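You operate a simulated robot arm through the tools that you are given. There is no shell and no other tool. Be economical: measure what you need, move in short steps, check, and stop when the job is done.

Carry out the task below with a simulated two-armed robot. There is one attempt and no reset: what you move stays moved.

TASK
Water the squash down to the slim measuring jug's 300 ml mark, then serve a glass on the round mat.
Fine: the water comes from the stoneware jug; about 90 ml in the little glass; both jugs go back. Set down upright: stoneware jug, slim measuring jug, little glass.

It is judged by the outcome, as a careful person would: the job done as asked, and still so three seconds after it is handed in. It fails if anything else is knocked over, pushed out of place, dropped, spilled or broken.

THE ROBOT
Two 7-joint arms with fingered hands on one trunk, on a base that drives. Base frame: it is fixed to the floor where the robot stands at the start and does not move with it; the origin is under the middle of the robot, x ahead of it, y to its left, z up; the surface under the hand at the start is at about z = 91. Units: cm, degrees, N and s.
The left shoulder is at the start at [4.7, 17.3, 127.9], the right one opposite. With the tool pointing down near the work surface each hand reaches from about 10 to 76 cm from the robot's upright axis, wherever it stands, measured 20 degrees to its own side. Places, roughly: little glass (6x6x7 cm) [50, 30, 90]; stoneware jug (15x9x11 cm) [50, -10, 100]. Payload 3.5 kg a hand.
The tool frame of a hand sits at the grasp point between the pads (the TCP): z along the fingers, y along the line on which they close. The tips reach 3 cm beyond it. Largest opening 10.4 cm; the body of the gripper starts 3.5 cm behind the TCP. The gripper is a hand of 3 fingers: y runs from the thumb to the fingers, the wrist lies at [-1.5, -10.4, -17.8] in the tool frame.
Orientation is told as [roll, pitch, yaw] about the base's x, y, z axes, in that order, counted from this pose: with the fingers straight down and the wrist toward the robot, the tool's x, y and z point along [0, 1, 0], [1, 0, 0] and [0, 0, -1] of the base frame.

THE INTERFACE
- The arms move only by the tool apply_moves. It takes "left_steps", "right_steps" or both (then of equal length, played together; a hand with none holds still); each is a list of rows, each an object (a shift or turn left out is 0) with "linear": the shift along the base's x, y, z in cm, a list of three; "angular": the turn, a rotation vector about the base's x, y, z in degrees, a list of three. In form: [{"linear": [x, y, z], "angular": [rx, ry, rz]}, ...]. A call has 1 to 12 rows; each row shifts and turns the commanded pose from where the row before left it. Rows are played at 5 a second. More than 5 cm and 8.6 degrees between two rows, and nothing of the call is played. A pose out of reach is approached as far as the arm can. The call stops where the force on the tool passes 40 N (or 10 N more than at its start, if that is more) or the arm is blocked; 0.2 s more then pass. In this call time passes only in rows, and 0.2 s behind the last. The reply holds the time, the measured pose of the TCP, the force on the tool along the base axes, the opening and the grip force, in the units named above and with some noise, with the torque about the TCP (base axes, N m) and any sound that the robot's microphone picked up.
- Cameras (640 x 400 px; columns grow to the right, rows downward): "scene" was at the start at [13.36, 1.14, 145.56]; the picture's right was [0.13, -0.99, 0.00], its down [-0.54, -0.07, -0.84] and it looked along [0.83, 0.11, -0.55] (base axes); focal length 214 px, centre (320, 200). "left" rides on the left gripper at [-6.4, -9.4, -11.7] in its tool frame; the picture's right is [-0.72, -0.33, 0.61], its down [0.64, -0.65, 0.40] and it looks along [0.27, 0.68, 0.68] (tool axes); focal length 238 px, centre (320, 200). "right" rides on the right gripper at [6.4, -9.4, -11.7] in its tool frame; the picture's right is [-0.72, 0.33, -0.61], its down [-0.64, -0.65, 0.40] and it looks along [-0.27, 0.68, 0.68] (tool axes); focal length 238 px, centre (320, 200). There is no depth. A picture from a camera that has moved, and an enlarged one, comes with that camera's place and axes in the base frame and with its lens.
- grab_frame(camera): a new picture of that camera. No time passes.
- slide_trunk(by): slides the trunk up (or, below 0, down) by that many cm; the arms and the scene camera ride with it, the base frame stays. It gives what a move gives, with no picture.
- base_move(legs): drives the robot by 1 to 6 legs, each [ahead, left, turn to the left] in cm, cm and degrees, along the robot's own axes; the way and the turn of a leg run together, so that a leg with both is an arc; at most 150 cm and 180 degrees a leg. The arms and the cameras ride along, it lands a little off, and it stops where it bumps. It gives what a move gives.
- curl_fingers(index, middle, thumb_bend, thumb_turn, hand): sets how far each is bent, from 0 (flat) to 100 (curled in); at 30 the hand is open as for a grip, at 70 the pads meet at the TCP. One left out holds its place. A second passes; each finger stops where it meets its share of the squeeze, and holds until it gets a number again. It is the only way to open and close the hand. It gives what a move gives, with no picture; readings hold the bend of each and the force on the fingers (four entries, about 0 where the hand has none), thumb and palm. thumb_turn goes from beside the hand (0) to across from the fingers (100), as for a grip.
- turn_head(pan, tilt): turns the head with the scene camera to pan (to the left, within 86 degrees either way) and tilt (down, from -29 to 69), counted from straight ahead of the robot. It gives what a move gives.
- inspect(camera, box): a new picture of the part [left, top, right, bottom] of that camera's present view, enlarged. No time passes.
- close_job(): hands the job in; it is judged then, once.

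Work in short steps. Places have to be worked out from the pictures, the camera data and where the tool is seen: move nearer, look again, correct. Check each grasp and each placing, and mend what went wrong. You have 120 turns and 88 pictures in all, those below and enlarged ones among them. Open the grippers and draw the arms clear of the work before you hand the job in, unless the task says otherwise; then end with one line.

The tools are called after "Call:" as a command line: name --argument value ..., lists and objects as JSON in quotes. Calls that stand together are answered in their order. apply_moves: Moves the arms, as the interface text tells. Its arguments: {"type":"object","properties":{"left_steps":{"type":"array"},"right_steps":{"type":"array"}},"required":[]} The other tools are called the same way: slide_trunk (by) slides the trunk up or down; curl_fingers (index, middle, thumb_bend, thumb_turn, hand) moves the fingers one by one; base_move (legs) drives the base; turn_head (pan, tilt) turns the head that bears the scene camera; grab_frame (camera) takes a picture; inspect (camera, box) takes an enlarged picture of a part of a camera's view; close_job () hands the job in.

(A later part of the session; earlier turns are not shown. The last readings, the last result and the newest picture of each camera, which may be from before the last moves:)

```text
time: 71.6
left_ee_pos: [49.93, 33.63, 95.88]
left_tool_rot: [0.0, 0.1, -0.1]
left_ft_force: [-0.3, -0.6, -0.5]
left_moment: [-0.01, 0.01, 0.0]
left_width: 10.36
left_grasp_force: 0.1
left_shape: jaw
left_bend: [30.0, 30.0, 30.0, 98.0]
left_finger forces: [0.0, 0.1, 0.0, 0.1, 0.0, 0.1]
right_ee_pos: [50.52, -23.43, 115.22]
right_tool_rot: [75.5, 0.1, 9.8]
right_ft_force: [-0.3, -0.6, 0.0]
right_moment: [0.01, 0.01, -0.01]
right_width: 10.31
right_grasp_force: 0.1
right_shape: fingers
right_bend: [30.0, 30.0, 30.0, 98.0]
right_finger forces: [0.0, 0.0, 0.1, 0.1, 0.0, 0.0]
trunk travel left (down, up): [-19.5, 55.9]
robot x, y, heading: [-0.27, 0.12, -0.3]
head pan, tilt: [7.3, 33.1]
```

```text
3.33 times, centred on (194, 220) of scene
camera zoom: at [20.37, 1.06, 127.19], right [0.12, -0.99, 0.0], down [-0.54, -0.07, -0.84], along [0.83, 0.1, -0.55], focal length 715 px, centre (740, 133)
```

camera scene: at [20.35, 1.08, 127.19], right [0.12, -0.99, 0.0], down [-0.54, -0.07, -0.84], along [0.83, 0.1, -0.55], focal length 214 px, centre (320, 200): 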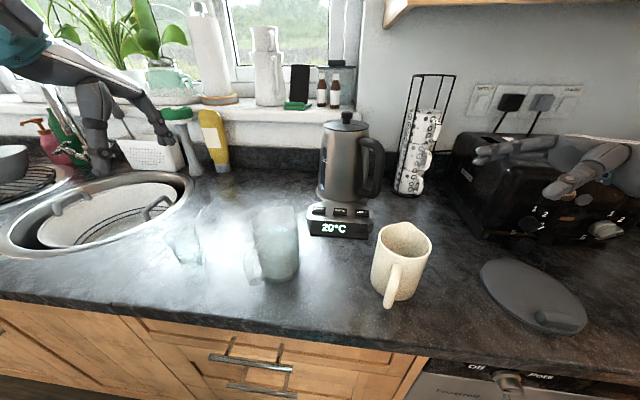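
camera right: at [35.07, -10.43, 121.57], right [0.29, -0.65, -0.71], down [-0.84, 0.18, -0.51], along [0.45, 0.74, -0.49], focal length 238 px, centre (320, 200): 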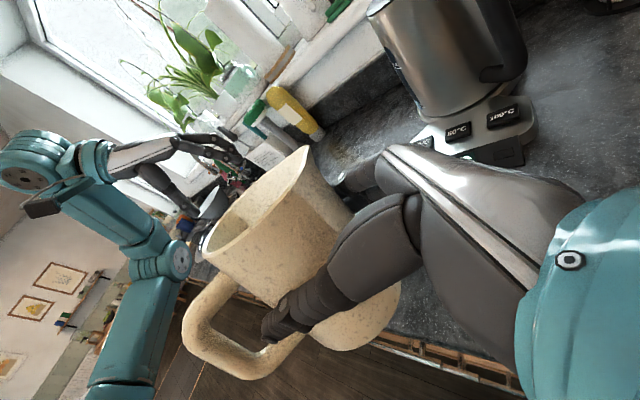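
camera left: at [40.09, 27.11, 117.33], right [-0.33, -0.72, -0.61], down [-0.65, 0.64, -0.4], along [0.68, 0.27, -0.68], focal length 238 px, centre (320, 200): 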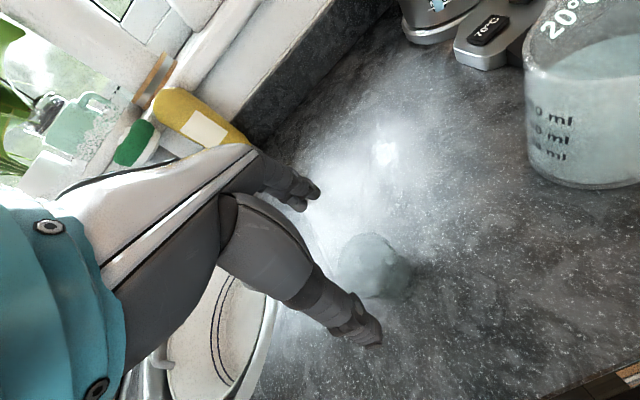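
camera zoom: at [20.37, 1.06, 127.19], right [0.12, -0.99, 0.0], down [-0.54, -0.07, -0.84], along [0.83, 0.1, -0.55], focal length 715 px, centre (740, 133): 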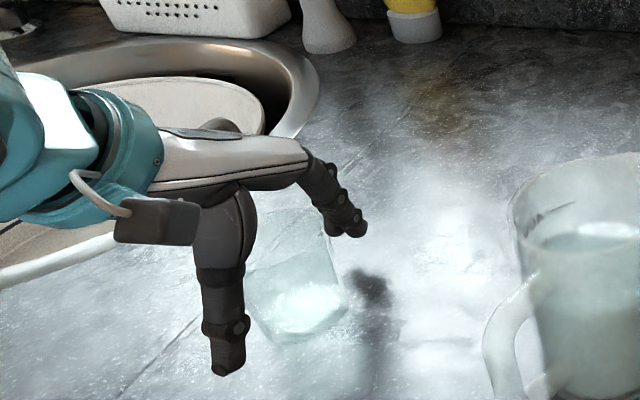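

Fingers straddle the glass nicely. I close both sides gently.

Call:
curl_fingers --hand "left" --index 52 --middle 52 --thumb_bend 52

Call:
inspect --camera "scene" --box '[130, 160, 258, 280]'

```text
time: 72.6
left_ee_pos: [49.95, 33.67, 95.87]
left_tool_rot: [0.0, 0.0, -0.2]
left_ft_force: [0.2, 0.5, 1.1]
left_moment: [-0.02, -0.02, -0.02]
left_width: 5.95
left_grasp_force: 9.5
left_shape: fingers
left_bend: [46.0, 51.0, 49.0, 97.0]
left_finger forces: [9.6, 0.5, 0.1, 0.0, 9.5, 0.0]
right_ee_pos: [50.47, -23.48, 115.25]
right_tool_rot: [75.5, 0.1, 9.8]
right_ft_force: [0.1, -0.4, -0.2]
right_moment: [0.03, 0.01, 0.01]
right_width: 10.3
right_grasp_force: 0.0
right_shape: fingers
right_bend: [30.0, 30.0, 30.0, 98.0]
right_finger forces: [0.0, 0.0, 0.0, 0.1, 0.0, 0.0]
trunk travel left (down, up): [-19.5, 55.9]
robot x, y, heading: [-0.46, 0.13, -0.1]
head pan, tilt: [7.3, 33.1]
```

```text
3.33 times, centred on (194, 220) of scene
camera zoom: at [20.38, 1.06, 127.18], right [0.12, -0.99, 0.0], down [-0.54, -0.07, -0.84], along [0.83, 0.1, -0.55], focal length 715 px, centre (740, 133)
```

zoom: 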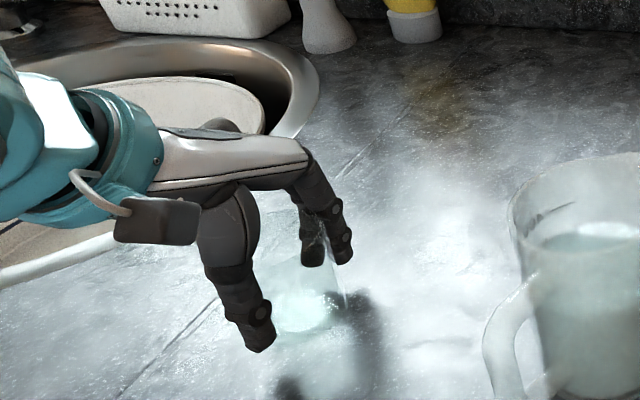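

Gripped. I firm up slightly, lift the glass, and draw the right hand back out of the way.

Call:
curl_fingers --hand "left" --middle 60 --index 55 --thumb_bend 58

Call:
apply_moves --left_steps '[{"linear": [0, 0, 1]}, {"linear": [0, 0, 2]}, {"linear": [0, 0, 3]}, {"linear": [0, 0, 3]}, {"linear": [0, 0, 3]}, {"linear": [0, 0, 3]}, {"linear": [0, 0, 3]}]' --right_steps '[{"linear": [-2, -1, 0.5]}, {"linear": [-2.5, -1, 0.5]}, {"linear": [-2.5, -1, 0.5]}, {"linear": [-2.5, -1, 0.5]}, {"linear": [-2.5, -1, 0.5]}, {"linear": [-2.5, -1, 0.5]}, {"linear": [0, -1, 0.5]}]'

Call:
grab_frame --camera "scene"

```text
time: 73.6
left_ee_pos: [49.9, 33.68, 95.82]
left_tool_rot: [0.0, 0.1, -0.3]
left_ft_force: [0.7, 0.1, 1.6]
left_moment: [0.01, -0.09, 0.01]
left_width: 5.63
left_grasp_force: 18.5
left_shape: fingers
left_bend: [47.0, 55.0, 52.0, 97.0]
left_finger forces: [12.8, 5.5, 0.0, 0.1, 17.5, 0.0]
right_ee_pos: [50.51, -23.41, 115.21]
right_tool_rot: [75.5, 0.0, 9.7]
right_ft_force: [0.1, -0.5, 0.0]
right_moment: [-0.01, -0.01, -0.01]
right_width: 10.31
right_grasp_force: 0.0
right_shape: fingers
right_bend: [30.0, 30.0, 30.0, 98.0]
right_finger forces: [0.1, 0.1, 0.0, 0.1, 0.0, 0.0]
trunk travel left (down, up): [-19.5, 55.9]
robot x, y, heading: [-0.44, 0.01, 0.2]
head pan, tilt: [7.3, 33.1]
```

```text
time: 75.2
left_ee_pos: [49.74, 33.76, 113.74]
left_tool_rot: [-0.1, 0.1, -0.2]
left_ft_force: [-0.8, -0.3, -2.4]
left_moment: [0.01, -0.02, 0.0]
left_width: 5.59
left_grasp_force: 16.6
left_shape: fingers
left_bend: [48.0, 55.0, 52.0, 97.0]
left_finger forces: [11.8, 4.9, 0.0, 0.1, 17.2, 0.1]
right_ee_pos: [35.99, -30.47, 118.65]
right_tool_rot: [75.5, 0.0, 10.0]
right_ft_force: [1.1, -0.5, 0.7]
right_moment: [0.0, -0.03, 0.0]
right_width: 10.31
right_grasp_force: 0.1
right_shape: fingers
right_bend: [30.0, 30.0, 30.0, 98.0]
right_finger forces: [0.0, 0.0, 0.0, 0.1, 0.0, 0.0]
trunk travel left (down, up): [-19.5, 55.9]
robot x, y, heading: [0.29, 0.07, -0.2]
head pan, tilt: [7.3, 33.1]
```

```text
32 pictures are left
camera scene: at [20.34, 1.04, 127.19], right [0.12, -0.99, 0.0], down [-0.54, -0.07, -0.84], along [0.83, 0.1, -0.55], focal length 214 px, centre (320, 200)
```

scene: 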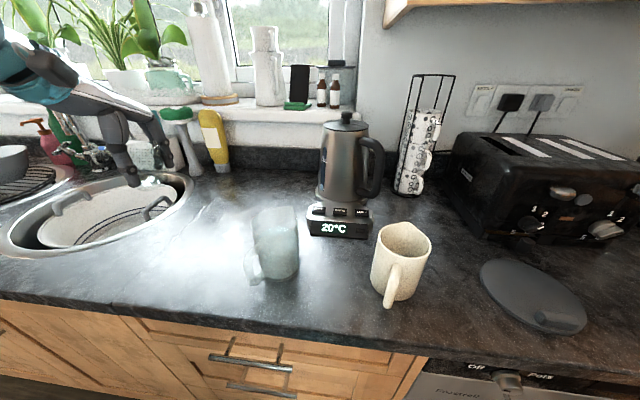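

Glass is in hand. I retract it to x≈43 and drive the base 40 cm to the right.

Call:
apply_moves --left_steps '[{"linear": [-2, 0, 0.5]}, {"linear": [-2.5, 0, 0.5]}, {"linear": [-2, 0, 0.5]}]'

Call:
base_move --legs '[[0, -20, 0], [0, -20, 0]]'

Call:
grab_frame --camera "scene"

```text
time: 76.0
left_ee_pos: [43.21, 33.9, 115.71]
left_tool_rot: [0.0, 0.0, -0.2]
left_ft_force: [0.5, 0.1, -1.3]
left_moment: [-0.02, -0.01, -0.02]
left_width: 5.59
left_grasp_force: 17.0
left_shape: fingers
left_bend: [48.0, 55.0, 52.0, 97.0]
left_finger forces: [11.9, 4.9, 0.0, 0.0, 17.3, 0.0]
right_ee_pos: [36.0, -30.41, 118.87]
right_tool_rot: [75.5, 0.1, 9.8]
right_ft_force: [-0.4, -0.9, -0.2]
right_moment: [-0.01, 0.03, 0.02]
right_width: 10.33
right_grasp_force: 0.0
right_shape: fingers
right_bend: [30.0, 30.0, 30.0, 98.0]
right_finger forces: [0.0, 0.1, 0.0, 0.0, 0.0, 0.0]
trunk travel left (down, up): [-19.5, 55.9]
robot x, y, heading: [0.21, 0.07, -0.2]
head pan, tilt: [7.3, 33.1]
```

```text
time: 78.8
left_ee_pos: [43.16, -5.34, 115.66]
left_tool_rot: [0.0, 0.0, -0.2]
left_ft_force: [-0.2, 0.1, -1.4]
left_moment: [0.01, -0.04, 0.01]
left_width: 5.58
left_grasp_force: 17.0
left_shape: fingers
left_bend: [48.0, 55.0, 52.0, 97.0]
left_finger forces: [11.9, 4.8, 0.1, 0.0, 17.2, 0.0]
right_ee_pos: [35.82, -69.78, 118.72]
right_tool_rot: [75.4, 0.0, 9.8]
right_ft_force: [-0.6, -0.2, -0.6]
right_moment: [0.0, 0.0, 0.03]
right_width: 10.34
right_grasp_force: 0.0
right_shape: fingers
right_bend: [30.0, 30.0, 30.0, 98.0]
right_finger forces: [0.0, 0.0, 0.0, 0.1, 0.1, 0.0]
trunk travel left (down, up): [-19.5, 55.9]
robot x, y, heading: [0.08, -39.15, -0.2]
head pan, tilt: [7.3, 33.1]
```

```text
31 pictures are left
camera scene: at [20.19, -38.28, 127.19], right [0.12, -0.99, 0.0], down [-0.54, -0.07, -0.84], along [0.83, 0.1, -0.55], focal length 214 px, centre (320, 200)
```

scene: 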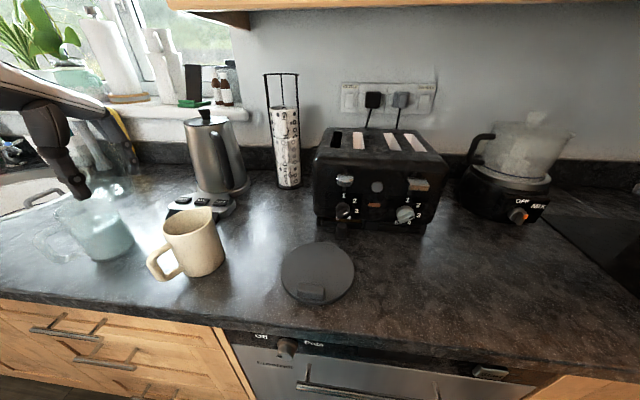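

Mat centre is about (48, -34.5) with its knob at the near edge (x≈42.5). I'll place the glass at (49.5, -34.5); first over it.

Call:
apply_moves --left_steps '[{"linear": [0, -1.5, 0]}, {"linear": [0, -2.5, 0]}, {"linear": [0, -2.6, 0]}, {"linear": [0.5, -2.6, 0]}, {"linear": [0.7, -2.6, 0]}, {"linear": [0.8, -2.6, 0]}, {"linear": [0.8, -2.6, 0]}, {"linear": [0.8, -2.6, 0]}, {"linear": [0.8, -2.6, 0]}, {"linear": [0.8, -2.6, 0]}, {"linear": [0.7, -2.6, 0]}, {"linear": [0.4, -1.8, 0]}]'

Call:
grab_frame --camera "scene"

```text
time: 81.4
left_ee_pos: [49.47, -34.73, 115.56]
left_tool_rot: [0.0, 0.0, -0.2]
left_ft_force: [-1.1, 0.8, -0.5]
left_moment: [-0.01, 0.01, 0.03]
left_width: 5.56
left_grasp_force: 17.0
left_shape: fingers
left_bend: [48.0, 55.0, 52.0, 97.0]
left_finger forces: [11.5, 4.8, 0.0, 0.1, 16.9, 0.0]
right_ee_pos: [35.91, -69.73, 118.62]
right_tool_rot: [75.5, 0.1, 9.8]
right_ft_force: [-0.1, -0.4, 0.7]
right_moment: [0.04, -0.01, 0.0]
right_width: 10.34
right_grasp_force: 0.1
right_shape: fingers
right_bend: [30.0, 30.0, 30.0, 98.0]
right_finger forces: [0.0, 0.0, 0.1, 0.0, 0.0, 0.0]
trunk travel left (down, up): [-19.5, 55.9]
robot x, y, heading: [-0.13, -39.2, -0.1]
head pan, tilt: [7.3, 33.1]
```

```text
30 pictures are left
camera scene: at [20.2, -38.23, 127.18], right [0.12, -0.99, 0.0], down [-0.54, -0.07, -0.84], along [0.83, 0.1, -0.55], focal length 214 px, centre (320, 200)
```

scene: 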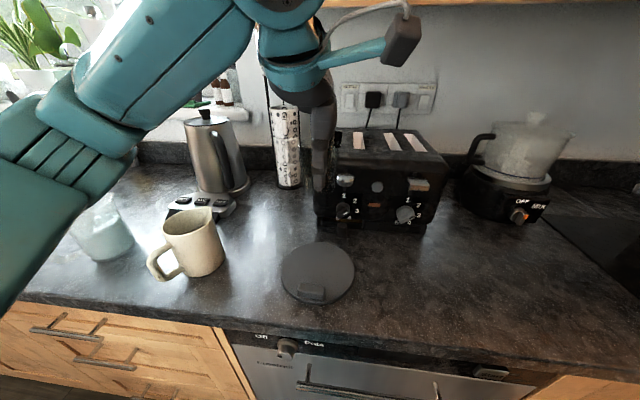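

Above the mat. I lower to just above it.

Call:
apply_moves --left_steps '[{"linear": [0, 0, -3]}, {"linear": [0, 0, -3]}, {"linear": [0, 0, -3]}, {"linear": [0, 0, -3]}, {"linear": [0, 0, -2.5]}, {"linear": [0, 0, -2]}, {"linear": [0, 0, -1]}]'

Call:
inspect --camera "scene" --box '[250, 170, 390, 320]'

```text
time: 83.0
left_ee_pos: [48.56, -34.81, 99.64]
left_tool_rot: [0.2, -1.7, -0.1]
left_ft_force: [0.1, 0.8, -1.2]
left_moment: [-0.04, -0.01, 0.01]
left_width: 5.59
left_grasp_force: 16.1
left_shape: fingers
left_bend: [48.0, 55.0, 52.0, 97.0]
left_finger forces: [11.5, 4.8, 0.1, 0.0, 16.7, 0.1]
right_ee_pos: [34.37, -70.11, 119.17]
right_tool_rot: [75.6, -0.7, 9.8]
right_ft_force: [-1.2, -0.4, -0.6]
right_moment: [0.04, 0.0, -0.05]
right_width: 10.33
right_grasp_force: 0.1
right_shape: fingers
right_bend: [30.0, 30.0, 30.0, 98.0]
right_finger forces: [0.0, 0.1, 0.0, 0.1, 0.1, 0.0]
trunk travel left (down, up): [-19.5, 55.9]
robot x, y, heading: [-0.12, -39.35, 0.1]
head pan, tilt: [7.3, 33.1]
```

```text
2.67 times, centred on (320, 245) of scene
camera zoom: at [18.66, -38.67, 127.63], right [0.12, -0.99, 0.0], down [-0.53, -0.06, -0.84], along [0.84, 0.11, -0.54], focal length 572 px, centre (320, 80)
```

zoom: 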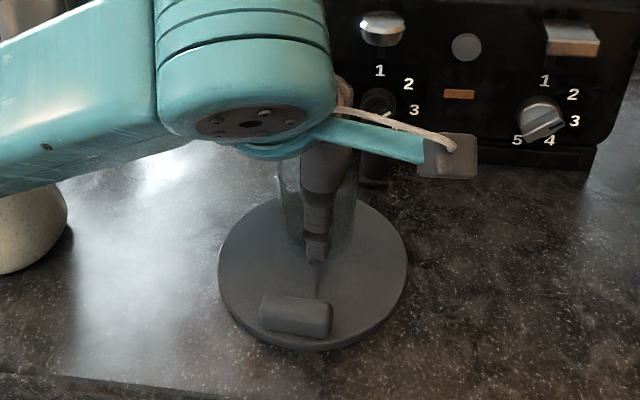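

The cramped left arm pushes the trunk back again. I raise the glass, ease the arm left, and drive the base further right.

Call:
apply_moves --left_steps '[{"linear": [0, 0, 2]}, {"linear": [0, 0, 3]}, {"linear": [0, 0, 3]}, {"linear": [0, 1.5, 3]}, {"linear": [0, 2.5, 2]}, {"linear": [0, 2.5, 0]}, {"linear": [0, 2.5, 0]}, {"linear": [0, 2.5, 0]}, {"linear": [0, 2.5, 0]}, {"linear": [0, 2, 0]}]'

Call:
base_move --legs '[[0, -16, 0]]'

```text
time: 85.2
left_ee_pos: [49.54, -18.4, 111.12]
left_tool_rot: [0.1, 0.1, -0.2]
left_ft_force: [-0.2, -0.2, -1.7]
left_moment: [0.0, -0.01, -0.02]
left_width: 5.54
left_grasp_force: 15.7
left_shape: fingers
left_bend: [48.0, 55.0, 52.0, 97.0]
left_finger forces: [11.2, 4.6, 0.0, 0.1, 16.2, 0.0]
right_ee_pos: [35.76, -69.56, 118.78]
right_tool_rot: [75.6, 0.0, 9.9]
right_ft_force: [-0.2, -0.7, 0.3]
right_moment: [0.01, 0.01, 0.0]
right_width: 10.33
right_grasp_force: 0.0
right_shape: fingers
right_bend: [30.0, 30.0, 30.0, 98.0]
right_finger forces: [0.1, 0.0, 0.0, 0.0, 0.1, 0.0]
trunk travel left (down, up): [-19.5, 55.9]
robot x, y, heading: [-0.08, -39.34, -0.5]
head pan, tilt: [7.3, 33.1]
```

```text
time: 86.6
left_ee_pos: [49.35, -34.62, 111.22]
left_tool_rot: [0.0, 0.0, -0.1]
left_ft_force: [0.2, -0.1, -1.3]
left_moment: [0.02, 0.06, 0.05]
left_width: 5.55
left_grasp_force: 15.7
left_shape: fingers
left_bend: [48.0, 55.0, 52.0, 97.0]
left_finger forces: [11.2, 4.6, 0.0, 0.0, 16.1, 0.1]
right_ee_pos: [35.8, -85.89, 118.67]
right_tool_rot: [75.5, 0.2, 9.8]
right_ft_force: [0.4, 0.5, 0.5]
right_moment: [0.07, 0.0, 0.03]
right_width: 10.31
right_grasp_force: 0.0
right_shape: fingers
right_bend: [30.0, 30.0, 30.0, 98.0]
right_finger forces: [0.0, 0.1, 0.0, 0.0, 0.0, 0.1]
trunk travel left (down, up): [-19.5, 55.9]
robot x, y, heading: [0.23, -55.68, -0.1]
head pan, tilt: [7.3, 33.1]
```

Now roomy: TCP (49.4, -34.6, 111.2). I lower to just above the mat.

Call:
apply_moves --left_steps '[{"linear": [0.1, 0, -3]}, {"linear": [0, 0, -3]}, {"linear": [0, 0, -3]}, {"linear": [0, 0, -2.5]}, {"linear": [0, 0, -1.2]}]'

Call:
inspect --camera "scene" --box '[160, 150, 320, 310]'

```text
time: 87.8
left_ee_pos: [49.41, -34.45, 98.42]
left_tool_rot: [0.0, 0.0, -0.1]
left_ft_force: [-0.4, 0.1, -2.2]
left_moment: [0.02, 0.0, -0.01]
left_width: 5.56
left_grasp_force: 15.8
left_shape: fingers
left_bend: [48.0, 55.0, 52.0, 97.0]
left_finger forces: [11.0, 4.6, 0.0, 0.0, 16.1, 0.1]
right_ee_pos: [35.75, -85.81, 118.63]
right_tool_rot: [75.4, 0.0, 9.9]
right_ft_force: [-0.6, -0.2, -0.4]
right_moment: [-0.01, -0.01, -0.03]
right_width: 10.3
right_grasp_force: 0.1
right_shape: fingers
right_bend: [30.0, 30.0, 30.0, 98.0]
right_finger forces: [0.0, 0.0, 0.0, 0.0, 0.0, 0.0]
trunk travel left (down, up): [-19.5, 55.9]
robot x, y, heading: [-0.28, -55.63, -0.3]
head pan, tilt: [7.3, 33.1]
```

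```text
2.50 times, centred on (240, 230) of scene
camera zoom: at [20.12, -54.37, 127.19], right [0.12, -0.99, 0.0], down [-0.54, -0.07, -0.84], along [0.83, 0.1, -0.55], focal length 536 px, centre (520, 125)
```

zoom: 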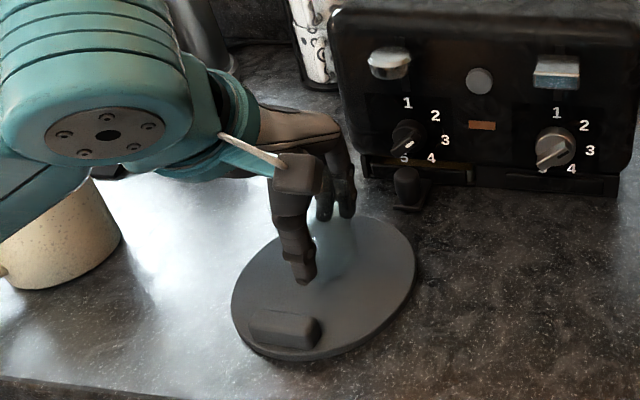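

It hovers above the free part of the mat. I lower in small rows until touching.

Call:
apply_moves --left_steps '[{"linear": [0, 0, -0.4]}, {"linear": [0, 0, -0.4]}, {"linear": [0, 0, -0.3]}, {"linear": [0, 0, -0.2]}, {"linear": [0, 0, -0.2]}]'

```text
time: 89.0
left_ee_pos: [49.48, -34.56, 97.0]
left_tool_rot: [0.0, 0.1, -0.2]
left_ft_force: [0.7, 0.1, -1.4]
left_moment: [0.0, -0.02, 0.0]
left_width: 5.55
left_grasp_force: 16.3
left_shape: fingers
left_bend: [48.0, 55.0, 52.0, 97.0]
left_finger forces: [11.0, 4.6, 0.1, 0.0, 16.0, 0.0]
right_ee_pos: [35.88, -85.9, 118.62]
right_tool_rot: [75.5, 0.0, 9.9]
right_ft_force: [0.1, 0.0, 0.2]
right_moment: [0.01, 0.04, 0.01]
right_width: 10.32
right_grasp_force: 0.0
right_shape: fingers
right_bend: [30.0, 30.0, 30.0, 98.0]
right_finger forces: [0.1, 0.0, 0.0, 0.0, 0.0, 0.1]
trunk travel left (down, up): [-19.5, 55.9]
robot x, y, heading: [-0.43, -54.97, 0.1]
head pan, tilt: [7.3, 33.1]
```

No contact yet; I keep going down in 0.2 cm rows.

Call:
apply_moves --left_steps '[{"linear": [0, 0, -0.2]}, {"linear": [0, 0, -0.2]}, {"linear": [0, 0, -0.2]}]'

```text
time: 89.8
left_ee_pos: [49.39, -34.61, 96.57]
left_tool_rot: [-0.1, -0.5, -0.1]
left_ft_force: [-2.7, -1.3, 17.1]
left_moment: [0.02, -0.3, -0.04]
left_width: 5.52
left_grasp_force: 18.3
left_shape: fingers
left_bend: [49.0, 55.0, 53.0, 97.0]
left_finger forces: [11.0, 5.8, 0.0, 0.0, 18.7, 0.1]
right_ee_pos: [35.61, -85.94, 118.82]
right_tool_rot: [75.5, 0.1, 9.9]
right_ft_force: [-1.3, 0.4, 0.2]
right_moment: [-0.03, 0.01, 0.03]
right_width: 10.33
right_grasp_force: 0.1
right_shape: fingers
right_bend: [30.0, 30.0, 30.0, 98.0]
right_finger forces: [0.1, 0.0, 0.0, 0.0, 0.1, 0.1]
trunk travel left (down, up): [-19.5, 55.9]
robot x, y, heading: [-0.5, -55.01, -0.2]
head pan, tilt: [7.3, 33.1]
```

Contact at z≈96.6 with 17 N. I ease up 0.3 cm and open.

Call:
apply_moves --left_steps '[{"linear": [0, 0, 0.25]}, {}]'

Call:
curl_fingers --hand "left" --index 30 --middle 30 --thumb_bend 30

Call:
inspect --camera "scene" --box '[160, 150, 320, 310]'

```text
time: 90.4
left_ee_pos: [49.48, -34.61, 96.61]
left_tool_rot: [0.0, 0.0, -0.2]
left_ft_force: [-1.9, -0.6, 13.6]
left_moment: [0.04, -0.24, 0.07]
left_width: 5.5
left_grasp_force: 17.8
left_shape: fingers
left_bend: [49.0, 55.0, 53.0, 97.0]
left_finger forces: [11.4, 5.6, 0.0, 0.0, 18.2, 0.0]
right_ee_pos: [35.65, -85.92, 118.67]
right_tool_rot: [75.5, 0.0, 9.9]
right_ft_force: [0.3, -0.6, 0.1]
right_moment: [0.01, -0.02, 0.03]
right_width: 10.31
right_grasp_force: 0.0
right_shape: fingers
right_bend: [30.0, 30.0, 30.0, 98.0]
right_finger forces: [0.0, 0.1, 0.0, 0.1, 0.1, 0.0]
trunk travel left (down, up): [-19.5, 55.9]
robot x, y, heading: [-0.42, -55.35, -0.1]
head pan, tilt: [7.3, 33.1]
```

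```text
time: 91.4
left_ee_pos: [49.43, -34.53, 96.51]
left_tool_rot: [0.0, 0.1, -0.1]
left_ft_force: [1.0, -0.1, -1.4]
left_moment: [-0.03, -0.13, 0.01]
left_width: 9.85
left_grasp_force: 1.4
left_shape: fingers
left_bend: [30.0, 30.0, 33.0, 98.0]
left_finger forces: [0.0, 0.1, 0.1, 0.1, 2.8, 0.1]
right_ee_pos: [35.71, -85.8, 118.7]
right_tool_rot: [75.5, 0.1, 9.9]
right_ft_force: [0.3, 0.1, 0.8]
right_moment: [0.03, 0.0, 0.02]
right_width: 10.31
right_grasp_force: 0.0
right_shape: fingers
right_bend: [30.0, 30.0, 30.0, 98.0]
right_finger forces: [0.0, 0.0, 0.0, 0.0, 0.1, 0.0]
trunk travel left (down, up): [-19.5, 55.9]
robot x, y, heading: [0.09, -55.5, -0.3]
head pan, tilt: [7.3, 33.1]
```

```text
2.50 times, centred on (240, 230) of scene
camera zoom: at [20.14, -54.38, 127.18], right [0.12, -0.99, 0.0], down [-0.54, -0.07, -0.84], along [0.83, 0.1, -0.55], focal length 536 px, centre (520, 125)
```

zoom: 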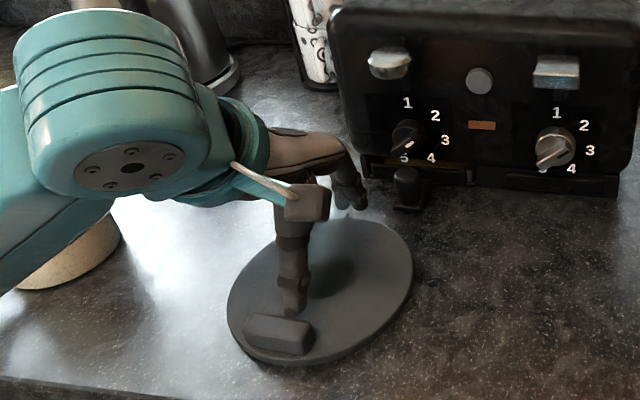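

The thumb presses lightly on the mat's knob (2.8 N). I relax the thumb a bit and then lift straight up.

Call:
curl_fingers --hand "left" --thumb_bend 36

Call:
apply_moves --left_steps '[{"linear": [0, 0, 1]}, {"linear": [0, 0, 2]}, {"linear": [0, 0, 3]}, {"linear": [0, 0, 4]}, {"linear": [0, 0, 4]}, {"linear": [-2, 3, 3]}, {"linear": [-3, 4, 0]}, {"linear": [-3, 4, 0]}, {"linear": [-2, 4, 0]}, {"linear": [0, 4, 0]}]'

Call:
grab_frame --camera "scene"

```text
time: 92.4
left_ee_pos: [49.48, -34.59, 96.52]
left_tool_rot: [0.0, 0.1, -0.2]
left_ft_force: [-0.3, 0.2, 0.0]
left_moment: [-0.01, 0.01, -0.06]
left_width: 9.61
left_grasp_force: 0.4
left_shape: fingers
left_bend: [30.0, 30.0, 36.0, 98.0]
left_finger forces: [0.0, 0.0, 0.0, 0.0, 0.6, 0.0]
right_ee_pos: [35.8, -85.91, 118.8]
right_tool_rot: [75.5, 0.1, 9.9]
right_ft_force: [-0.6, 0.2, 0.1]
right_moment: [0.01, 0.0, 0.01]
right_width: 10.33
right_grasp_force: 0.1
right_shape: fingers
right_bend: [30.0, 30.0, 30.0, 98.0]
right_finger forces: [0.0, 0.0, 0.0, 0.0, 0.0, 0.0]
trunk travel left (down, up): [-19.5, 55.9]
robot x, y, heading: [-0.22, -55.58, -0.3]
head pan, tilt: [7.3, 33.1]
```

```text
time: 94.6
left_ee_pos: [39.22, -15.7, 113.56]
left_tool_rot: [0.0, 0.0, -0.2]
left_ft_force: [0.4, 0.2, -0.4]
left_moment: [-0.02, 0.0, -0.02]
left_width: 9.59
left_grasp_force: 0.0
left_shape: fingers
left_bend: [30.0, 30.0, 36.0, 98.0]
left_finger forces: [0.0, 0.1, 0.1, 0.0, 0.1, 0.1]
right_ee_pos: [35.7, -85.9, 118.74]
right_tool_rot: [75.4, 0.2, 9.9]
right_ft_force: [0.2, 0.4, 0.2]
right_moment: [0.01, -0.02, 0.0]
right_width: 10.3
right_grasp_force: 0.0
right_shape: fingers
right_bend: [30.0, 30.0, 30.0, 98.0]
right_finger forces: [0.0, 0.0, 0.0, 0.1, 0.1, 0.0]
trunk travel left (down, up): [-19.5, 55.9]
robot x, y, heading: [-0.16, -55.53, -0.0]
head pan, tilt: [7.3, 33.1]
```

```text
26 pictures are left
camera scene: at [20.08, -54.36, 127.19], right [0.12, -0.99, 0.0], down [-0.54, -0.07, -0.84], along [0.83, 0.1, -0.55], focal length 214 px, centre (320, 200)
```

scene: 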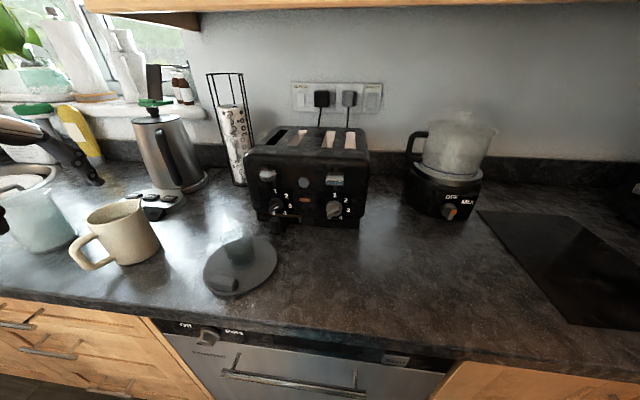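

The glass stands upright on the mat. I drive left 71 cm so the right hand can take the measuring jug from above.

Call:
base_move --legs '[[0, 36, 0], [0, 35, 0]]'

Call:
inspect --camera "scene" --box '[260, 170, 420, 300]'

```text
time: 98.8
left_ee_pos: [39.27, 54.55, 113.39]
left_tool_rot: [-0.1, -0.1, 0.0]
left_ft_force: [0.8, 0.2, 0.4]
left_moment: [-0.04, 0.02, -0.01]
left_width: 9.58
left_grasp_force: 0.1
left_shape: fingers
left_bend: [30.0, 30.0, 36.0, 98.0]
left_finger forces: [0.0, 0.0, 0.1, 0.1, 0.0, 0.0]
right_ee_pos: [36.0, -15.66, 118.73]
right_tool_rot: [75.4, 0.0, 10.0]
right_ft_force: [-1.0, 0.2, 0.1]
right_moment: [-0.02, -0.04, 0.0]
right_width: 10.32
right_grasp_force: 0.0
right_shape: fingers
right_bend: [30.0, 30.0, 30.0, 98.0]
right_finger forces: [0.0, 0.0, 0.0, 0.0, 0.1, 0.0]
trunk travel left (down, up): [-19.5, 55.9]
robot x, y, heading: [-0.36, 14.46, -0.2]
head pan, tilt: [7.3, 33.1]
```

```text
3.08 times, centred on (340, 235) of scene
camera zoom: at [20.19, 15.81, 127.19], right [0.13, -0.99, 0.0], down [-0.54, -0.07, -0.84], along [0.83, 0.11, -0.55], focal length 660 px, centre (258, 92)
```

zoom: 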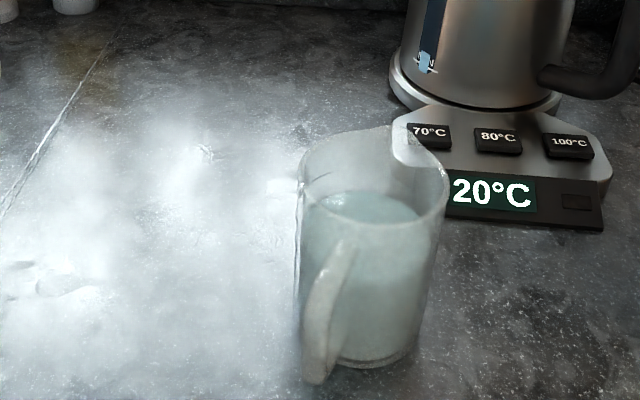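

Spout at about -27°, handle at 153°, centre ≈ (48, 12.6). I'll take it top-down with the hand yawed ~35°, clear of spout and handle; I turn the right hand down while moving above.

Call:
apply_moves --right_steps '[{"linear": [0, 2.4, 0.6], "angular": [-8.27, -1.46, 0]}, {"linear": [0.5, 2.4, 0.6], "angular": [-8.27, -1.46, 0]}, {"linear": [1, 2.4, 0.6], "angular": [-8.27, -1.46, 0]}, {"linear": [1, 2.4, 0], "angular": [-8.27, -1.46, 0]}, {"linear": [1, 2.4, 0], "angular": [-8.27, -1.46, 0]}, {"linear": [1, 2.4, 0], "angular": [-8.27, -1.46, 0]}, {"linear": [1.2, 2.4, 0], "angular": [-8.27, -1.46, 0]}, {"linear": [1.2, 2.4, 0], "angular": [-8.27, -1.46, 0]}, {"linear": [1.2, 2.4, 0], "angular": [-8.1, -1.43, 0]}, {"linear": [1.3, 2.4, 0], "angular": [0, 0, 8.4]}, {"linear": [1.3, 2.4, 0], "angular": [0, 0, 8.4]}, {"linear": [1.3, 1.9, 0], "angular": [0, 0, 8.2]}]'

Call:
grab_frame --camera "right"

Call:
grab_frame --camera "scene"

```text
time: 101.4
left_ee_pos: [39.41, 54.48, 113.46]
left_tool_rot: [0.0, 0.0, -0.1]
left_ft_force: [-0.3, 0.2, 0.1]
left_moment: [0.01, -0.01, 0.0]
left_width: 9.54
left_grasp_force: 0.1
left_shape: fingers
left_bend: [30.0, 30.0, 36.0, 98.0]
left_finger forces: [0.0, 0.0, 0.0, 0.0, 0.0, 0.1]
right_ee_pos: [48.21, 12.92, 120.22]
right_tool_rot: [0.0, 0.1, 35.0]
right_ft_force: [0.3, -0.2, 0.0]
right_moment: [-0.01, -0.02, 0.02]
right_width: 10.3
right_grasp_force: 0.1
right_shape: fingers
right_bend: [30.0, 30.0, 30.0, 98.0]
right_finger forces: [0.0, 0.0, 0.0, 0.1, 0.1, 0.0]
trunk travel left (down, up): [-19.5, 55.9]
robot x, y, heading: [-0.37, 15.08, -0.1]
head pan, tilt: [7.3, 33.1]
```

```text
24 pictures are left
camera right: at [36.88, 12.72, 131.94], right [0.68, -0.4, 0.61], down [-0.17, -0.9, -0.4], along [0.71, 0.17, -0.68], focal length 238 px, centre (320, 200)
```

right: 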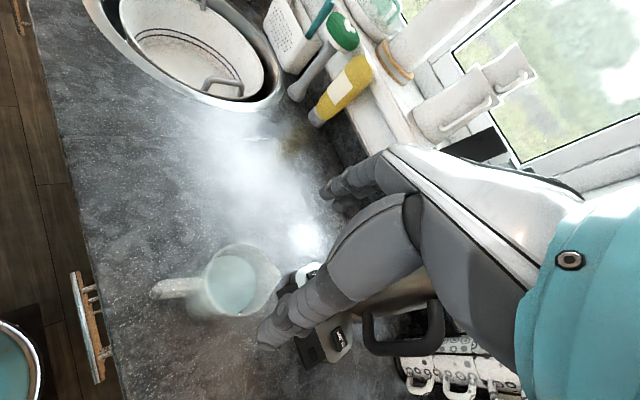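

```text
23 pictures are left
camera scene: at [20.22, 15.75, 127.18], right [0.13, -0.99, 0.0], down [-0.54, -0.07, -0.84], along [0.83, 0.11, -0.55], focal length 214 px, centre (320, 200)
```

scene: 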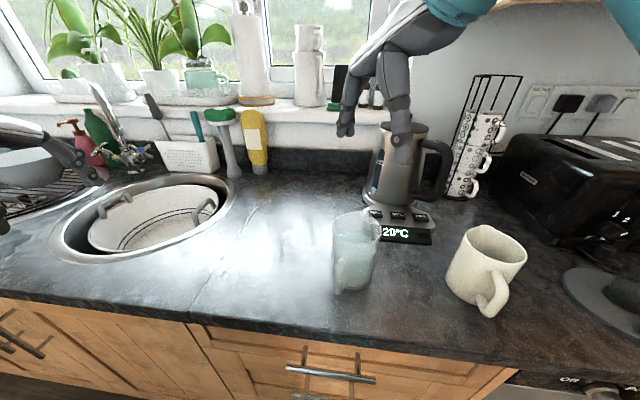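

Well centred (rim centre ≈ (48.2, 13.2)). I lower to z≈103.

Call:
apply_moves --right_steps '[{"linear": [0, 0.2, -3.5]}, {"linear": [0, 0, -3.5]}, {"linear": [0, 0, -3.5]}, {"linear": [0, 0, -3]}, {"linear": [0, 0, -2.5]}, {"linear": [0, 0, -1.2]}]'

Call:
grab_frame --camera "right"

Call:
inspect --camera "scene" --box '[290, 140, 450, 310]'

```text
time: 102.8
left_ee_pos: [39.23, 54.46, 113.6]
left_tool_rot: [-0.1, 0.1, 0.0]
left_ft_force: [-0.9, -0.6, 0.4]
left_moment: [-0.02, -0.01, -0.02]
left_width: 9.58
left_grasp_force: 0.2
left_shape: fingers
left_bend: [30.0, 30.0, 36.0, 98.0]
left_finger forces: [0.0, 0.0, 0.0, 0.0, 0.0, 0.0]
right_ee_pos: [47.88, 12.74, 103.45]
right_tool_rot: [0.1, 0.0, 34.8]
right_ft_force: [2.2, 1.3, 2.7]
right_moment: [0.12, -0.12, 0.03]
right_width: 10.63
right_grasp_force: 1.4
right_shape: fingers
right_bend: [28.0, 30.0, 30.0, 98.0]
right_finger forces: [2.9, 0.2, 0.0, 0.0, 0.0, 0.1]
trunk travel left (down, up): [-19.5, 55.9]
robot x, y, heading: [0.11, 14.76, -0.1]
head pan, tilt: [7.3, 33.1]
```

```text
22 pictures are left
camera right: at [36.48, 12.61, 115.11], right [0.68, -0.4, 0.61], down [-0.17, -0.9, -0.41], along [0.71, 0.17, -0.68], focal length 238 px, centre (320, 200)
```

right: 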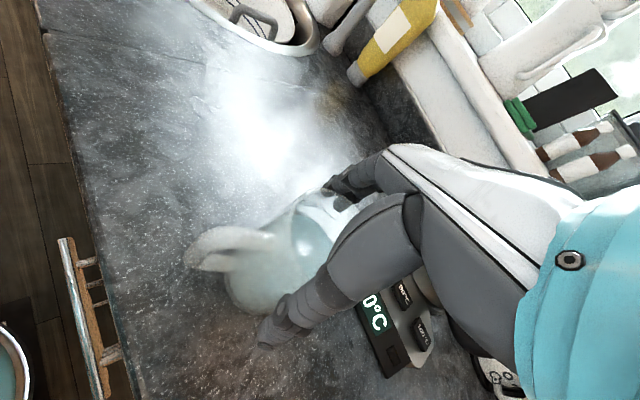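

```text
2.35 times, centred on (370, 225) of scene
camera zoom: at [20.19, 15.77, 127.19], right [0.13, -0.99, 0.0], down [-0.54, -0.07, -0.84], along [0.83, 0.11, -0.55], focal length 505 px, centre (202, 141)
```

zoom: 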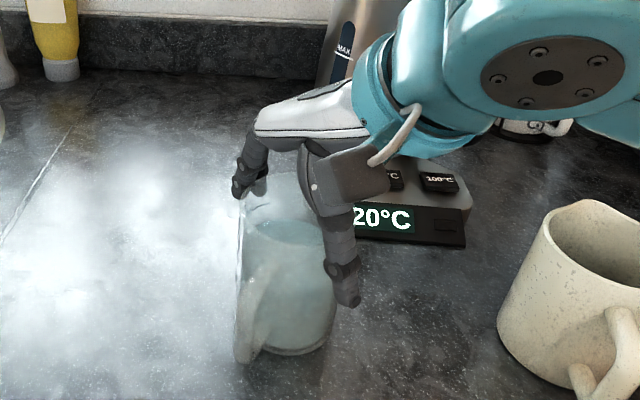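

The index finger brushes the jug's wall (2.9 N). I lift 3 cm, shift the hand (+0.4, +0.8) and lower again.

Call:
apply_moves --right_steps '[{"linear": [0, 0, 1.5]}, {"linear": [0, 0, 2]}, {"linear": [0.4, 0.8, 0]}, {"linear": [0, 0, -1]}, {"linear": [0, 0, -1]}, {"linear": [0, 0, -1]}]'

Call:
inspect --camera "scene" --box '[320, 170, 400, 290]'

```text
time: 104.2
left_ee_pos: [39.19, 54.4, 113.5]
left_tool_rot: [-0.1, 0.0, 0.0]
left_ft_force: [0.4, 0.4, 0.3]
left_moment: [0.03, -0.01, -0.02]
left_width: 9.59
left_grasp_force: 0.2
left_shape: fingers
left_bend: [30.0, 30.0, 36.0, 98.0]
left_finger forces: [0.1, 0.0, 0.0, 0.0, 0.0, 0.0]
right_ee_pos: [48.45, 13.56, 103.86]
right_tool_rot: [0.1, -0.1, 35.0]
right_ft_force: [0.2, 0.2, -0.5]
right_moment: [0.01, -0.02, -0.01]
right_width: 10.36
right_grasp_force: 0.0
right_shape: fingers
right_bend: [30.0, 30.0, 30.0, 98.0]
right_finger forces: [0.0, 0.1, 0.0, 0.0, 0.0, 0.1]
trunk travel left (down, up): [-19.5, 55.9]
robot x, y, heading: [-0.41, 14.62, -0.1]
head pan, tilt: [7.3, 33.1]
```

```text
3.33 times, centred on (360, 230) of scene
camera zoom: at [20.2, 15.74, 127.18], right [0.13, -0.99, 0.0], down [-0.54, -0.07, -0.84], along [0.83, 0.11, -0.55], focal length 715 px, centre (187, 100)
```

zoom: 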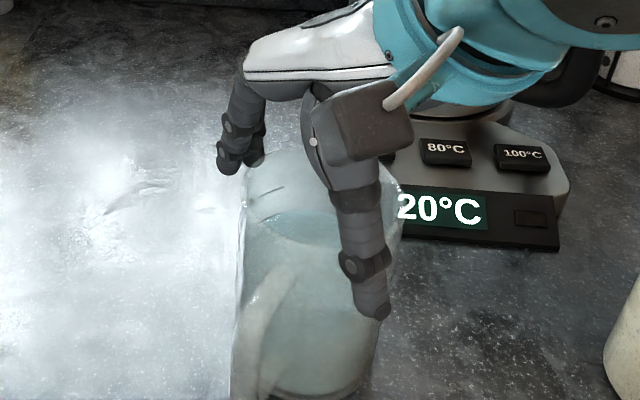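

No contact now and the fingers straddle the rim. I lower 2 cm more slowly.

Call:
apply_moves --right_steps '[{"linear": [0, 0, -0.7]}, {"linear": [0, 0, -0.7]}, {"linear": [0, 0, -0.5]}]'

```text
time: 105.0
left_ee_pos: [39.43, 54.51, 113.53]
left_tool_rot: [-0.1, 0.0, 0.0]
left_ft_force: [-0.1, 0.6, 0.4]
left_moment: [0.0, 0.03, -0.01]
left_width: 9.55
left_grasp_force: 0.1
left_shape: fingers
left_bend: [30.0, 30.0, 36.0, 98.0]
left_finger forces: [0.0, 0.1, 0.0, 0.1, 0.0, 0.0]
right_ee_pos: [48.26, 13.67, 101.83]
right_tool_rot: [0.1, 0.0, 34.9]
right_ft_force: [0.2, 0.1, 0.1]
right_moment: [0.0, -0.01, 0.02]
right_width: 10.34
right_grasp_force: 0.0
right_shape: fingers
right_bend: [30.0, 30.0, 30.0, 98.0]
right_finger forces: [0.0, 0.0, 0.1, 0.1, 0.1, 0.0]
trunk travel left (down, up): [-19.5, 55.9]
robot x, y, heading: [-0.41, 14.48, 0.2]
head pan, tilt: [7.3, 33.1]
```

Still free. Half a centimetre lower, then close.

Call:
apply_moves --right_steps '[{"linear": [0, 0, -0.3]}, {"linear": [0, 0, -0.3]}]'

Call:
curl_fingers --hand "right" --index 46 --middle 46 --thumb_bend 46

Call:
inspect --camera "scene" --box '[310, 160, 410, 300]'

```text
time: 105.6
left_ee_pos: [39.25, 54.49, 113.46]
left_tool_rot: [-0.1, 0.0, 0.0]
left_ft_force: [-0.6, 0.0, 0.5]
left_moment: [-0.01, 0.0, 0.01]
left_width: 9.56
left_grasp_force: 0.1
left_shape: fingers
left_bend: [30.0, 30.0, 36.0, 98.0]
left_finger forces: [0.0, 0.1, 0.1, 0.0, 0.1, 0.0]
right_ee_pos: [48.29, 13.63, 101.28]
right_tool_rot: [0.0, 0.0, 34.9]
right_ft_force: [-0.4, -0.3, -0.1]
right_moment: [-0.02, -0.02, 0.01]
right_width: 10.34
right_grasp_force: 0.3
right_shape: fingers
right_bend: [30.0, 30.0, 30.0, 98.0]
right_finger forces: [0.5, 0.0, 0.0, 0.1, 0.4, 0.1]
trunk travel left (down, up): [-19.5, 55.9]
robot x, y, heading: [-0.26, 14.79, 0.1]
head pan, tilt: [7.3, 33.1]
```

```text
time: 106.6
left_ee_pos: [39.2, 54.61, 113.54]
left_tool_rot: [0.1, 0.0, 0.0]
left_ft_force: [-0.3, 0.0, 0.2]
left_moment: [0.01, 0.01, 0.0]
left_width: 9.57
left_grasp_force: 0.0
left_shape: fingers
left_bend: [30.0, 30.0, 36.0, 98.0]
left_finger forces: [0.0, 0.1, 0.0, 0.0, 0.1, 0.0]
right_ee_pos: [48.31, 13.55, 101.35]
right_tool_rot: [0.0, 0.0, 34.8]
right_ft_force: [1.0, 1.2, 4.5]
right_moment: [0.22, -0.35, 0.02]
right_width: 8.45
right_grasp_force: 18.3
right_shape: fingers
right_bend: [37.0, 39.0, 40.0, 97.0]
right_finger forces: [11.9, 6.4, 0.0, 0.0, 18.1, 0.1]
trunk travel left (down, up): [-19.5, 55.9]
robot x, y, heading: [-0.25, 14.47, -0.3]
head pan, tilt: [7.3, 33.1]
```

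```text
2.86 times, centred on (360, 230) of scene
camera zoom: at [20.16, 15.75, 127.19], right [0.13, -0.99, 0.0], down [-0.54, -0.07, -0.84], along [0.83, 0.11, -0.55], focal length 613 px, centre (206, 114)
```

zoom: 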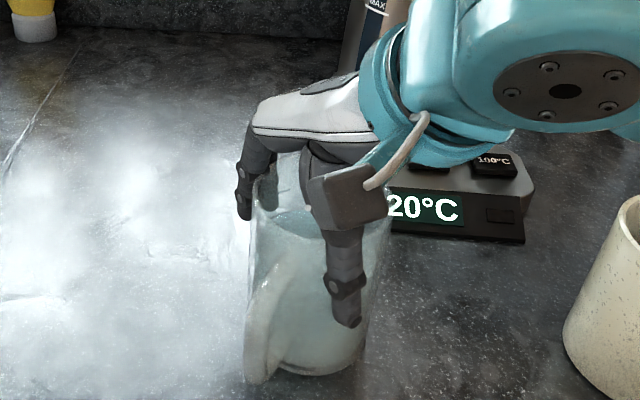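

Good symmetric grip on both sides. I tighten and lift 2 cm as a test.

Call:
curl_fingers --hand "right" --index 68 --middle 72 --thumb_bend 72

Call:
apply_moves --right_steps '[{"linear": [0, 0, 0.5]}, {"linear": [0, 0, 0.7]}, {"linear": [0, 0, 0.8]}, {}, {}]'

Call:
inspect --camera "scene" --box '[310, 160, 410, 300]'

```text
time: 107.6
left_ee_pos: [39.16, 54.46, 113.53]
left_tool_rot: [0.0, -0.1, 0.0]
left_ft_force: [-0.3, 0.7, -0.3]
left_moment: [-0.01, -0.01, -0.03]
left_width: 9.55
left_grasp_force: 0.0
left_shape: fingers
left_bend: [30.0, 30.0, 36.0, 98.0]
left_finger forces: [0.0, 0.1, 0.1, 0.1, 0.0, 0.0]
right_ee_pos: [48.23, 13.61, 101.49]
right_tool_rot: [0.1, 0.1, 34.9]
right_ft_force: [1.2, -0.2, 7.2]
right_moment: [0.24, -0.51, 0.01]
right_width: 6.93
right_grasp_force: 36.4
right_shape: fingers
right_bend: [35.0, 41.0, 58.0, 96.0]
right_finger forces: [23.2, 12.6, 0.0, 0.1, 38.0, 0.0]
trunk travel left (down, up): [-19.5, 55.9]
robot x, y, heading: [-0.15, 14.37, 0.1]
head pan, tilt: [7.3, 33.1]
```

```text
time: 108.8
left_ee_pos: [39.22, 54.46, 113.47]
left_tool_rot: [0.0, -0.1, 0.0]
left_ft_force: [0.4, 1.0, -0.1]
left_moment: [-0.01, -0.04, -0.01]
left_width: 9.59
left_grasp_force: 0.0
left_shape: fingers
left_bend: [30.0, 30.0, 36.0, 98.0]
left_finger forces: [0.2, 0.2, 0.0, 0.0, 0.0, 0.0]
right_ee_pos: [48.27, 13.57, 103.3]
right_tool_rot: [0.1, 0.2, 34.9]
right_ft_force: [0.0, -0.3, -5.5]
right_moment: [0.03, 0.0, -0.01]
right_width: 6.93
right_grasp_force: 31.1
right_shape: fingers
right_bend: [36.0, 41.0, 58.0, 96.0]
right_finger forces: [18.1, 11.5, 0.1, 0.0, 31.8, 0.0]
trunk travel left (down, up): [-19.5, 55.9]
robot x, y, heading: [-0.19, 14.44, 0.1]
head pan, tilt: [7.3, 33.1]
```

```text
2.86 times, centred on (360, 230) of scene
camera zoom: at [20.22, 15.74, 127.18], right [0.13, -0.99, 0.0], down [-0.54, -0.07, -0.84], along [0.83, 0.11, -0.55], focal length 613 px, centre (206, 114)
```

zoom: 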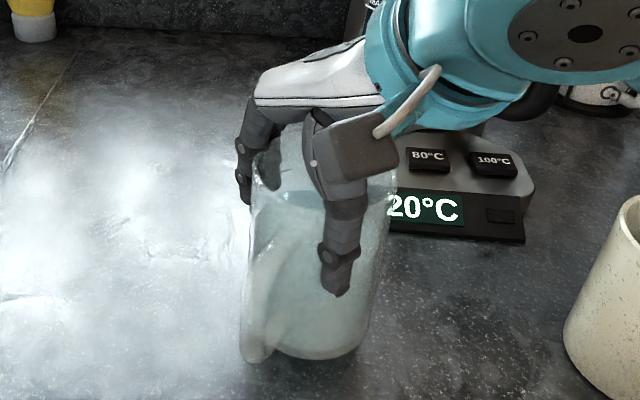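

Held with 31 N, weight ≈5.5 N. I lift to z≈115, turn the hand to yaw 0, and draw back to x≈44 before driving.

Call:
apply_moves --right_steps '[{"linear": [0, 0, 1]}, {"linear": [0, 0, 1.5]}, {"linear": [0, 0, 1.5]}, {"linear": [0, 0, 1.5]}, {"linear": [-0.3, 0, 1.5], "angular": [0, 0, -4]}, {"linear": [-0.6, 0, 1.5], "angular": [0, 0, -5]}, {"linear": [-0.6, 0, 1.5], "angular": [0, 0, -5]}, {"linear": [-0.6, 0, 1], "angular": [0, 0, -5]}, {"linear": [-0.6, 0, 0.7], "angular": [0, 0, -5]}, {"linear": [-0.6, 0, 0], "angular": [0, 0, -5]}, {"linear": [-0.6, 0, 0], "angular": [0, 0, -4]}, {"linear": [-0.4, 0, 0], "angular": [0, 0, -2]}]'

Call:
base_move --legs '[[0, -9, 0], [0, -9, 0], [0, -9, 0]]'

Call:
grab_frame --camera "scene"

```text
time: 111.4
left_ee_pos: [39.29, 54.48, 113.42]
left_tool_rot: [0.0, -0.1, 0.0]
left_ft_force: [0.4, 1.1, -0.6]
left_moment: [-0.03, -0.01, 0.05]
left_width: 9.57
left_grasp_force: 0.1
left_shape: fingers
left_bend: [30.0, 30.0, 36.0, 98.0]
left_finger forces: [0.0, 0.0, 0.0, 0.0, 0.0, 0.0]
right_ee_pos: [44.13, 13.82, 114.95]
right_tool_rot: [-0.1, 0.0, -0.1]
right_ft_force: [-1.8, -0.5, -4.5]
right_moment: [0.05, -0.02, 0.01]
right_width: 6.89
right_grasp_force: 30.5
right_shape: fingers
right_bend: [36.0, 41.0, 58.0, 96.0]
right_finger forces: [18.0, 11.6, 0.1, 0.1, 31.5, 0.1]
trunk travel left (down, up): [-19.5, 55.9]
robot x, y, heading: [-0.36, 14.69, 0.1]
head pan, tilt: [7.3, 33.1]
```

```text
time: 113.9
left_ee_pos: [39.21, 27.18, 113.54]
left_tool_rot: [0.0, 0.0, 0.4]
left_ft_force: [-1.5, -0.3, 0.1]
left_moment: [0.02, 0.03, 0.02]
left_width: 9.59
left_grasp_force: 0.0
left_shape: fingers
left_bend: [30.0, 30.0, 36.0, 98.0]
left_finger forces: [0.0, 0.0, 0.0, 0.0, 0.1, 0.1]
right_ee_pos: [44.31, -13.63, 114.96]
right_tool_rot: [0.1, 0.1, 0.3]
right_ft_force: [-0.3, -1.2, -5.0]
right_moment: [0.04, -0.03, -0.02]
right_width: 6.91
right_grasp_force: 30.1
right_shape: fingers
right_bend: [36.0, 41.0, 58.0, 95.0]
right_finger forces: [18.0, 11.6, 0.0, 0.0, 31.3, 0.0]
trunk travel left (down, up): [-19.5, 55.9]
robot x, y, heading: [-0.03, -12.94, 0.2]
head pan, tilt: [7.3, 33.1]
```

```text
17 pictures are left
camera scene: at [20.31, -11.73, 127.18], right [0.13, -0.99, 0.0], down [-0.54, -0.07, -0.84], along [0.83, 0.11, -0.55], focal length 214 px, centre (320, 200)
```

scene: 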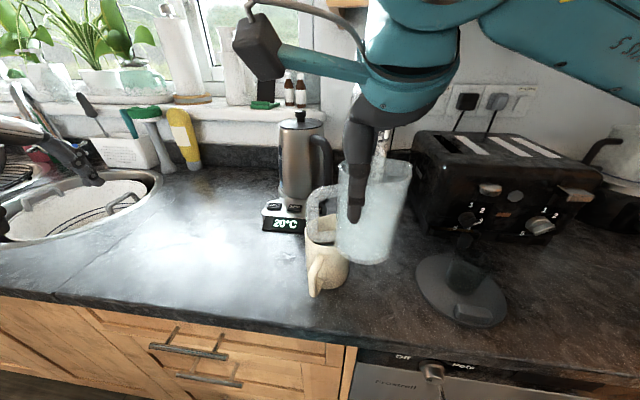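

The jug hangs upright, handle left, spout right. I move it to its pouring place left of the glass.

Call:
apply_moves --right_steps '[{"linear": [0.1, -1, 0]}, {"linear": [0.2, -1.7, 0]}, {"linear": [0.2, -2, 0]}, {"linear": [0.3, -2, 0]}, {"linear": [0.3, -2, 0]}, {"linear": [0.3, -2, 0]}, {"linear": [0.3, -2, 0]}, {"linear": [0.1, -1.5, 0]}, {"linear": [0, -0.9, 0]}]'

Call:
inspect --camera "scene" --box '[360, 100, 540, 340]'

```text
time: 115.9
left_ee_pos: [39.02, 27.17, 113.42]
left_tool_rot: [0.0, 0.0, 0.4]
left_ft_force: [0.7, -0.1, -0.3]
left_moment: [-0.03, 0.02, -0.01]
left_width: 9.58
left_grasp_force: 0.0
left_shape: fingers
left_bend: [30.0, 30.0, 36.0, 98.0]
left_finger forces: [0.0, 0.0, 0.1, 0.0, 0.0, 0.0]
right_ee_pos: [46.11, -28.79, 114.94]
right_tool_rot: [0.2, 0.1, 0.4]
right_ft_force: [0.2, -1.1, -4.4]
right_moment: [0.03, -0.02, 0.05]
right_width: 6.88
right_grasp_force: 30.5
right_shape: fingers
right_bend: [36.0, 41.0, 58.0, 95.0]
right_finger forces: [17.8, 11.7, 0.0, 0.0, 31.0, 0.1]
trunk travel left (down, up): [-19.5, 55.9]
robot x, y, heading: [-0.12, -12.98, 0.1]
head pan, tilt: [7.3, 33.1]
```

```text
1.67 times, centred on (450, 220) of scene
camera zoom: at [20.31, -11.64, 127.18], right [0.13, -0.99, 0.0], down [-0.54, -0.07, -0.84], along [0.83, 0.11, -0.55], focal length 358 px, centre (103, 167)
```

zoom: 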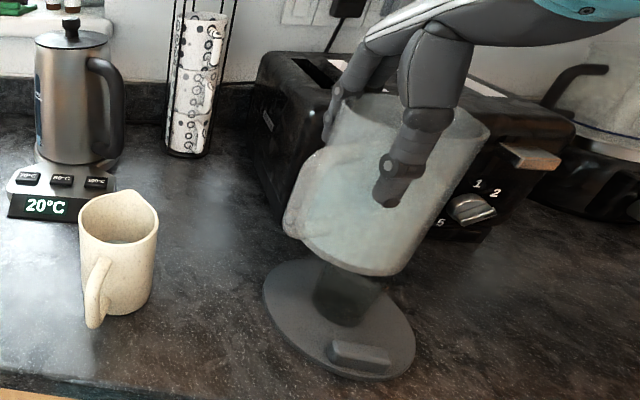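

I need the spout's direction in the hand; I look with the right wrist camera.

Call:
grab_frame --camera "right"

```text
15 pictures are left
camera right: at [36.65, -22.28, 126.62], right [0.33, -0.72, 0.61], down [-0.65, -0.64, -0.4], along [0.68, -0.26, -0.68], focal length 238 px, centre (320, 200)
```

right: 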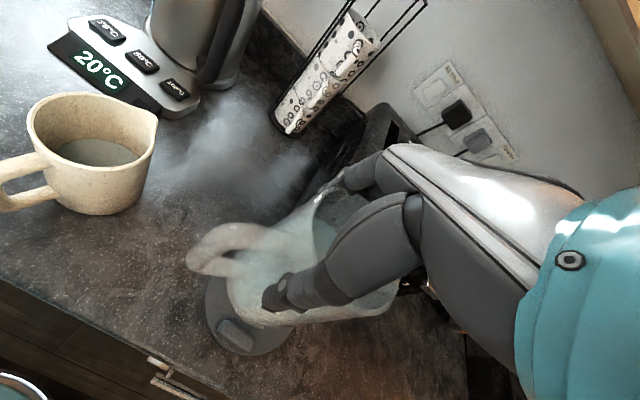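

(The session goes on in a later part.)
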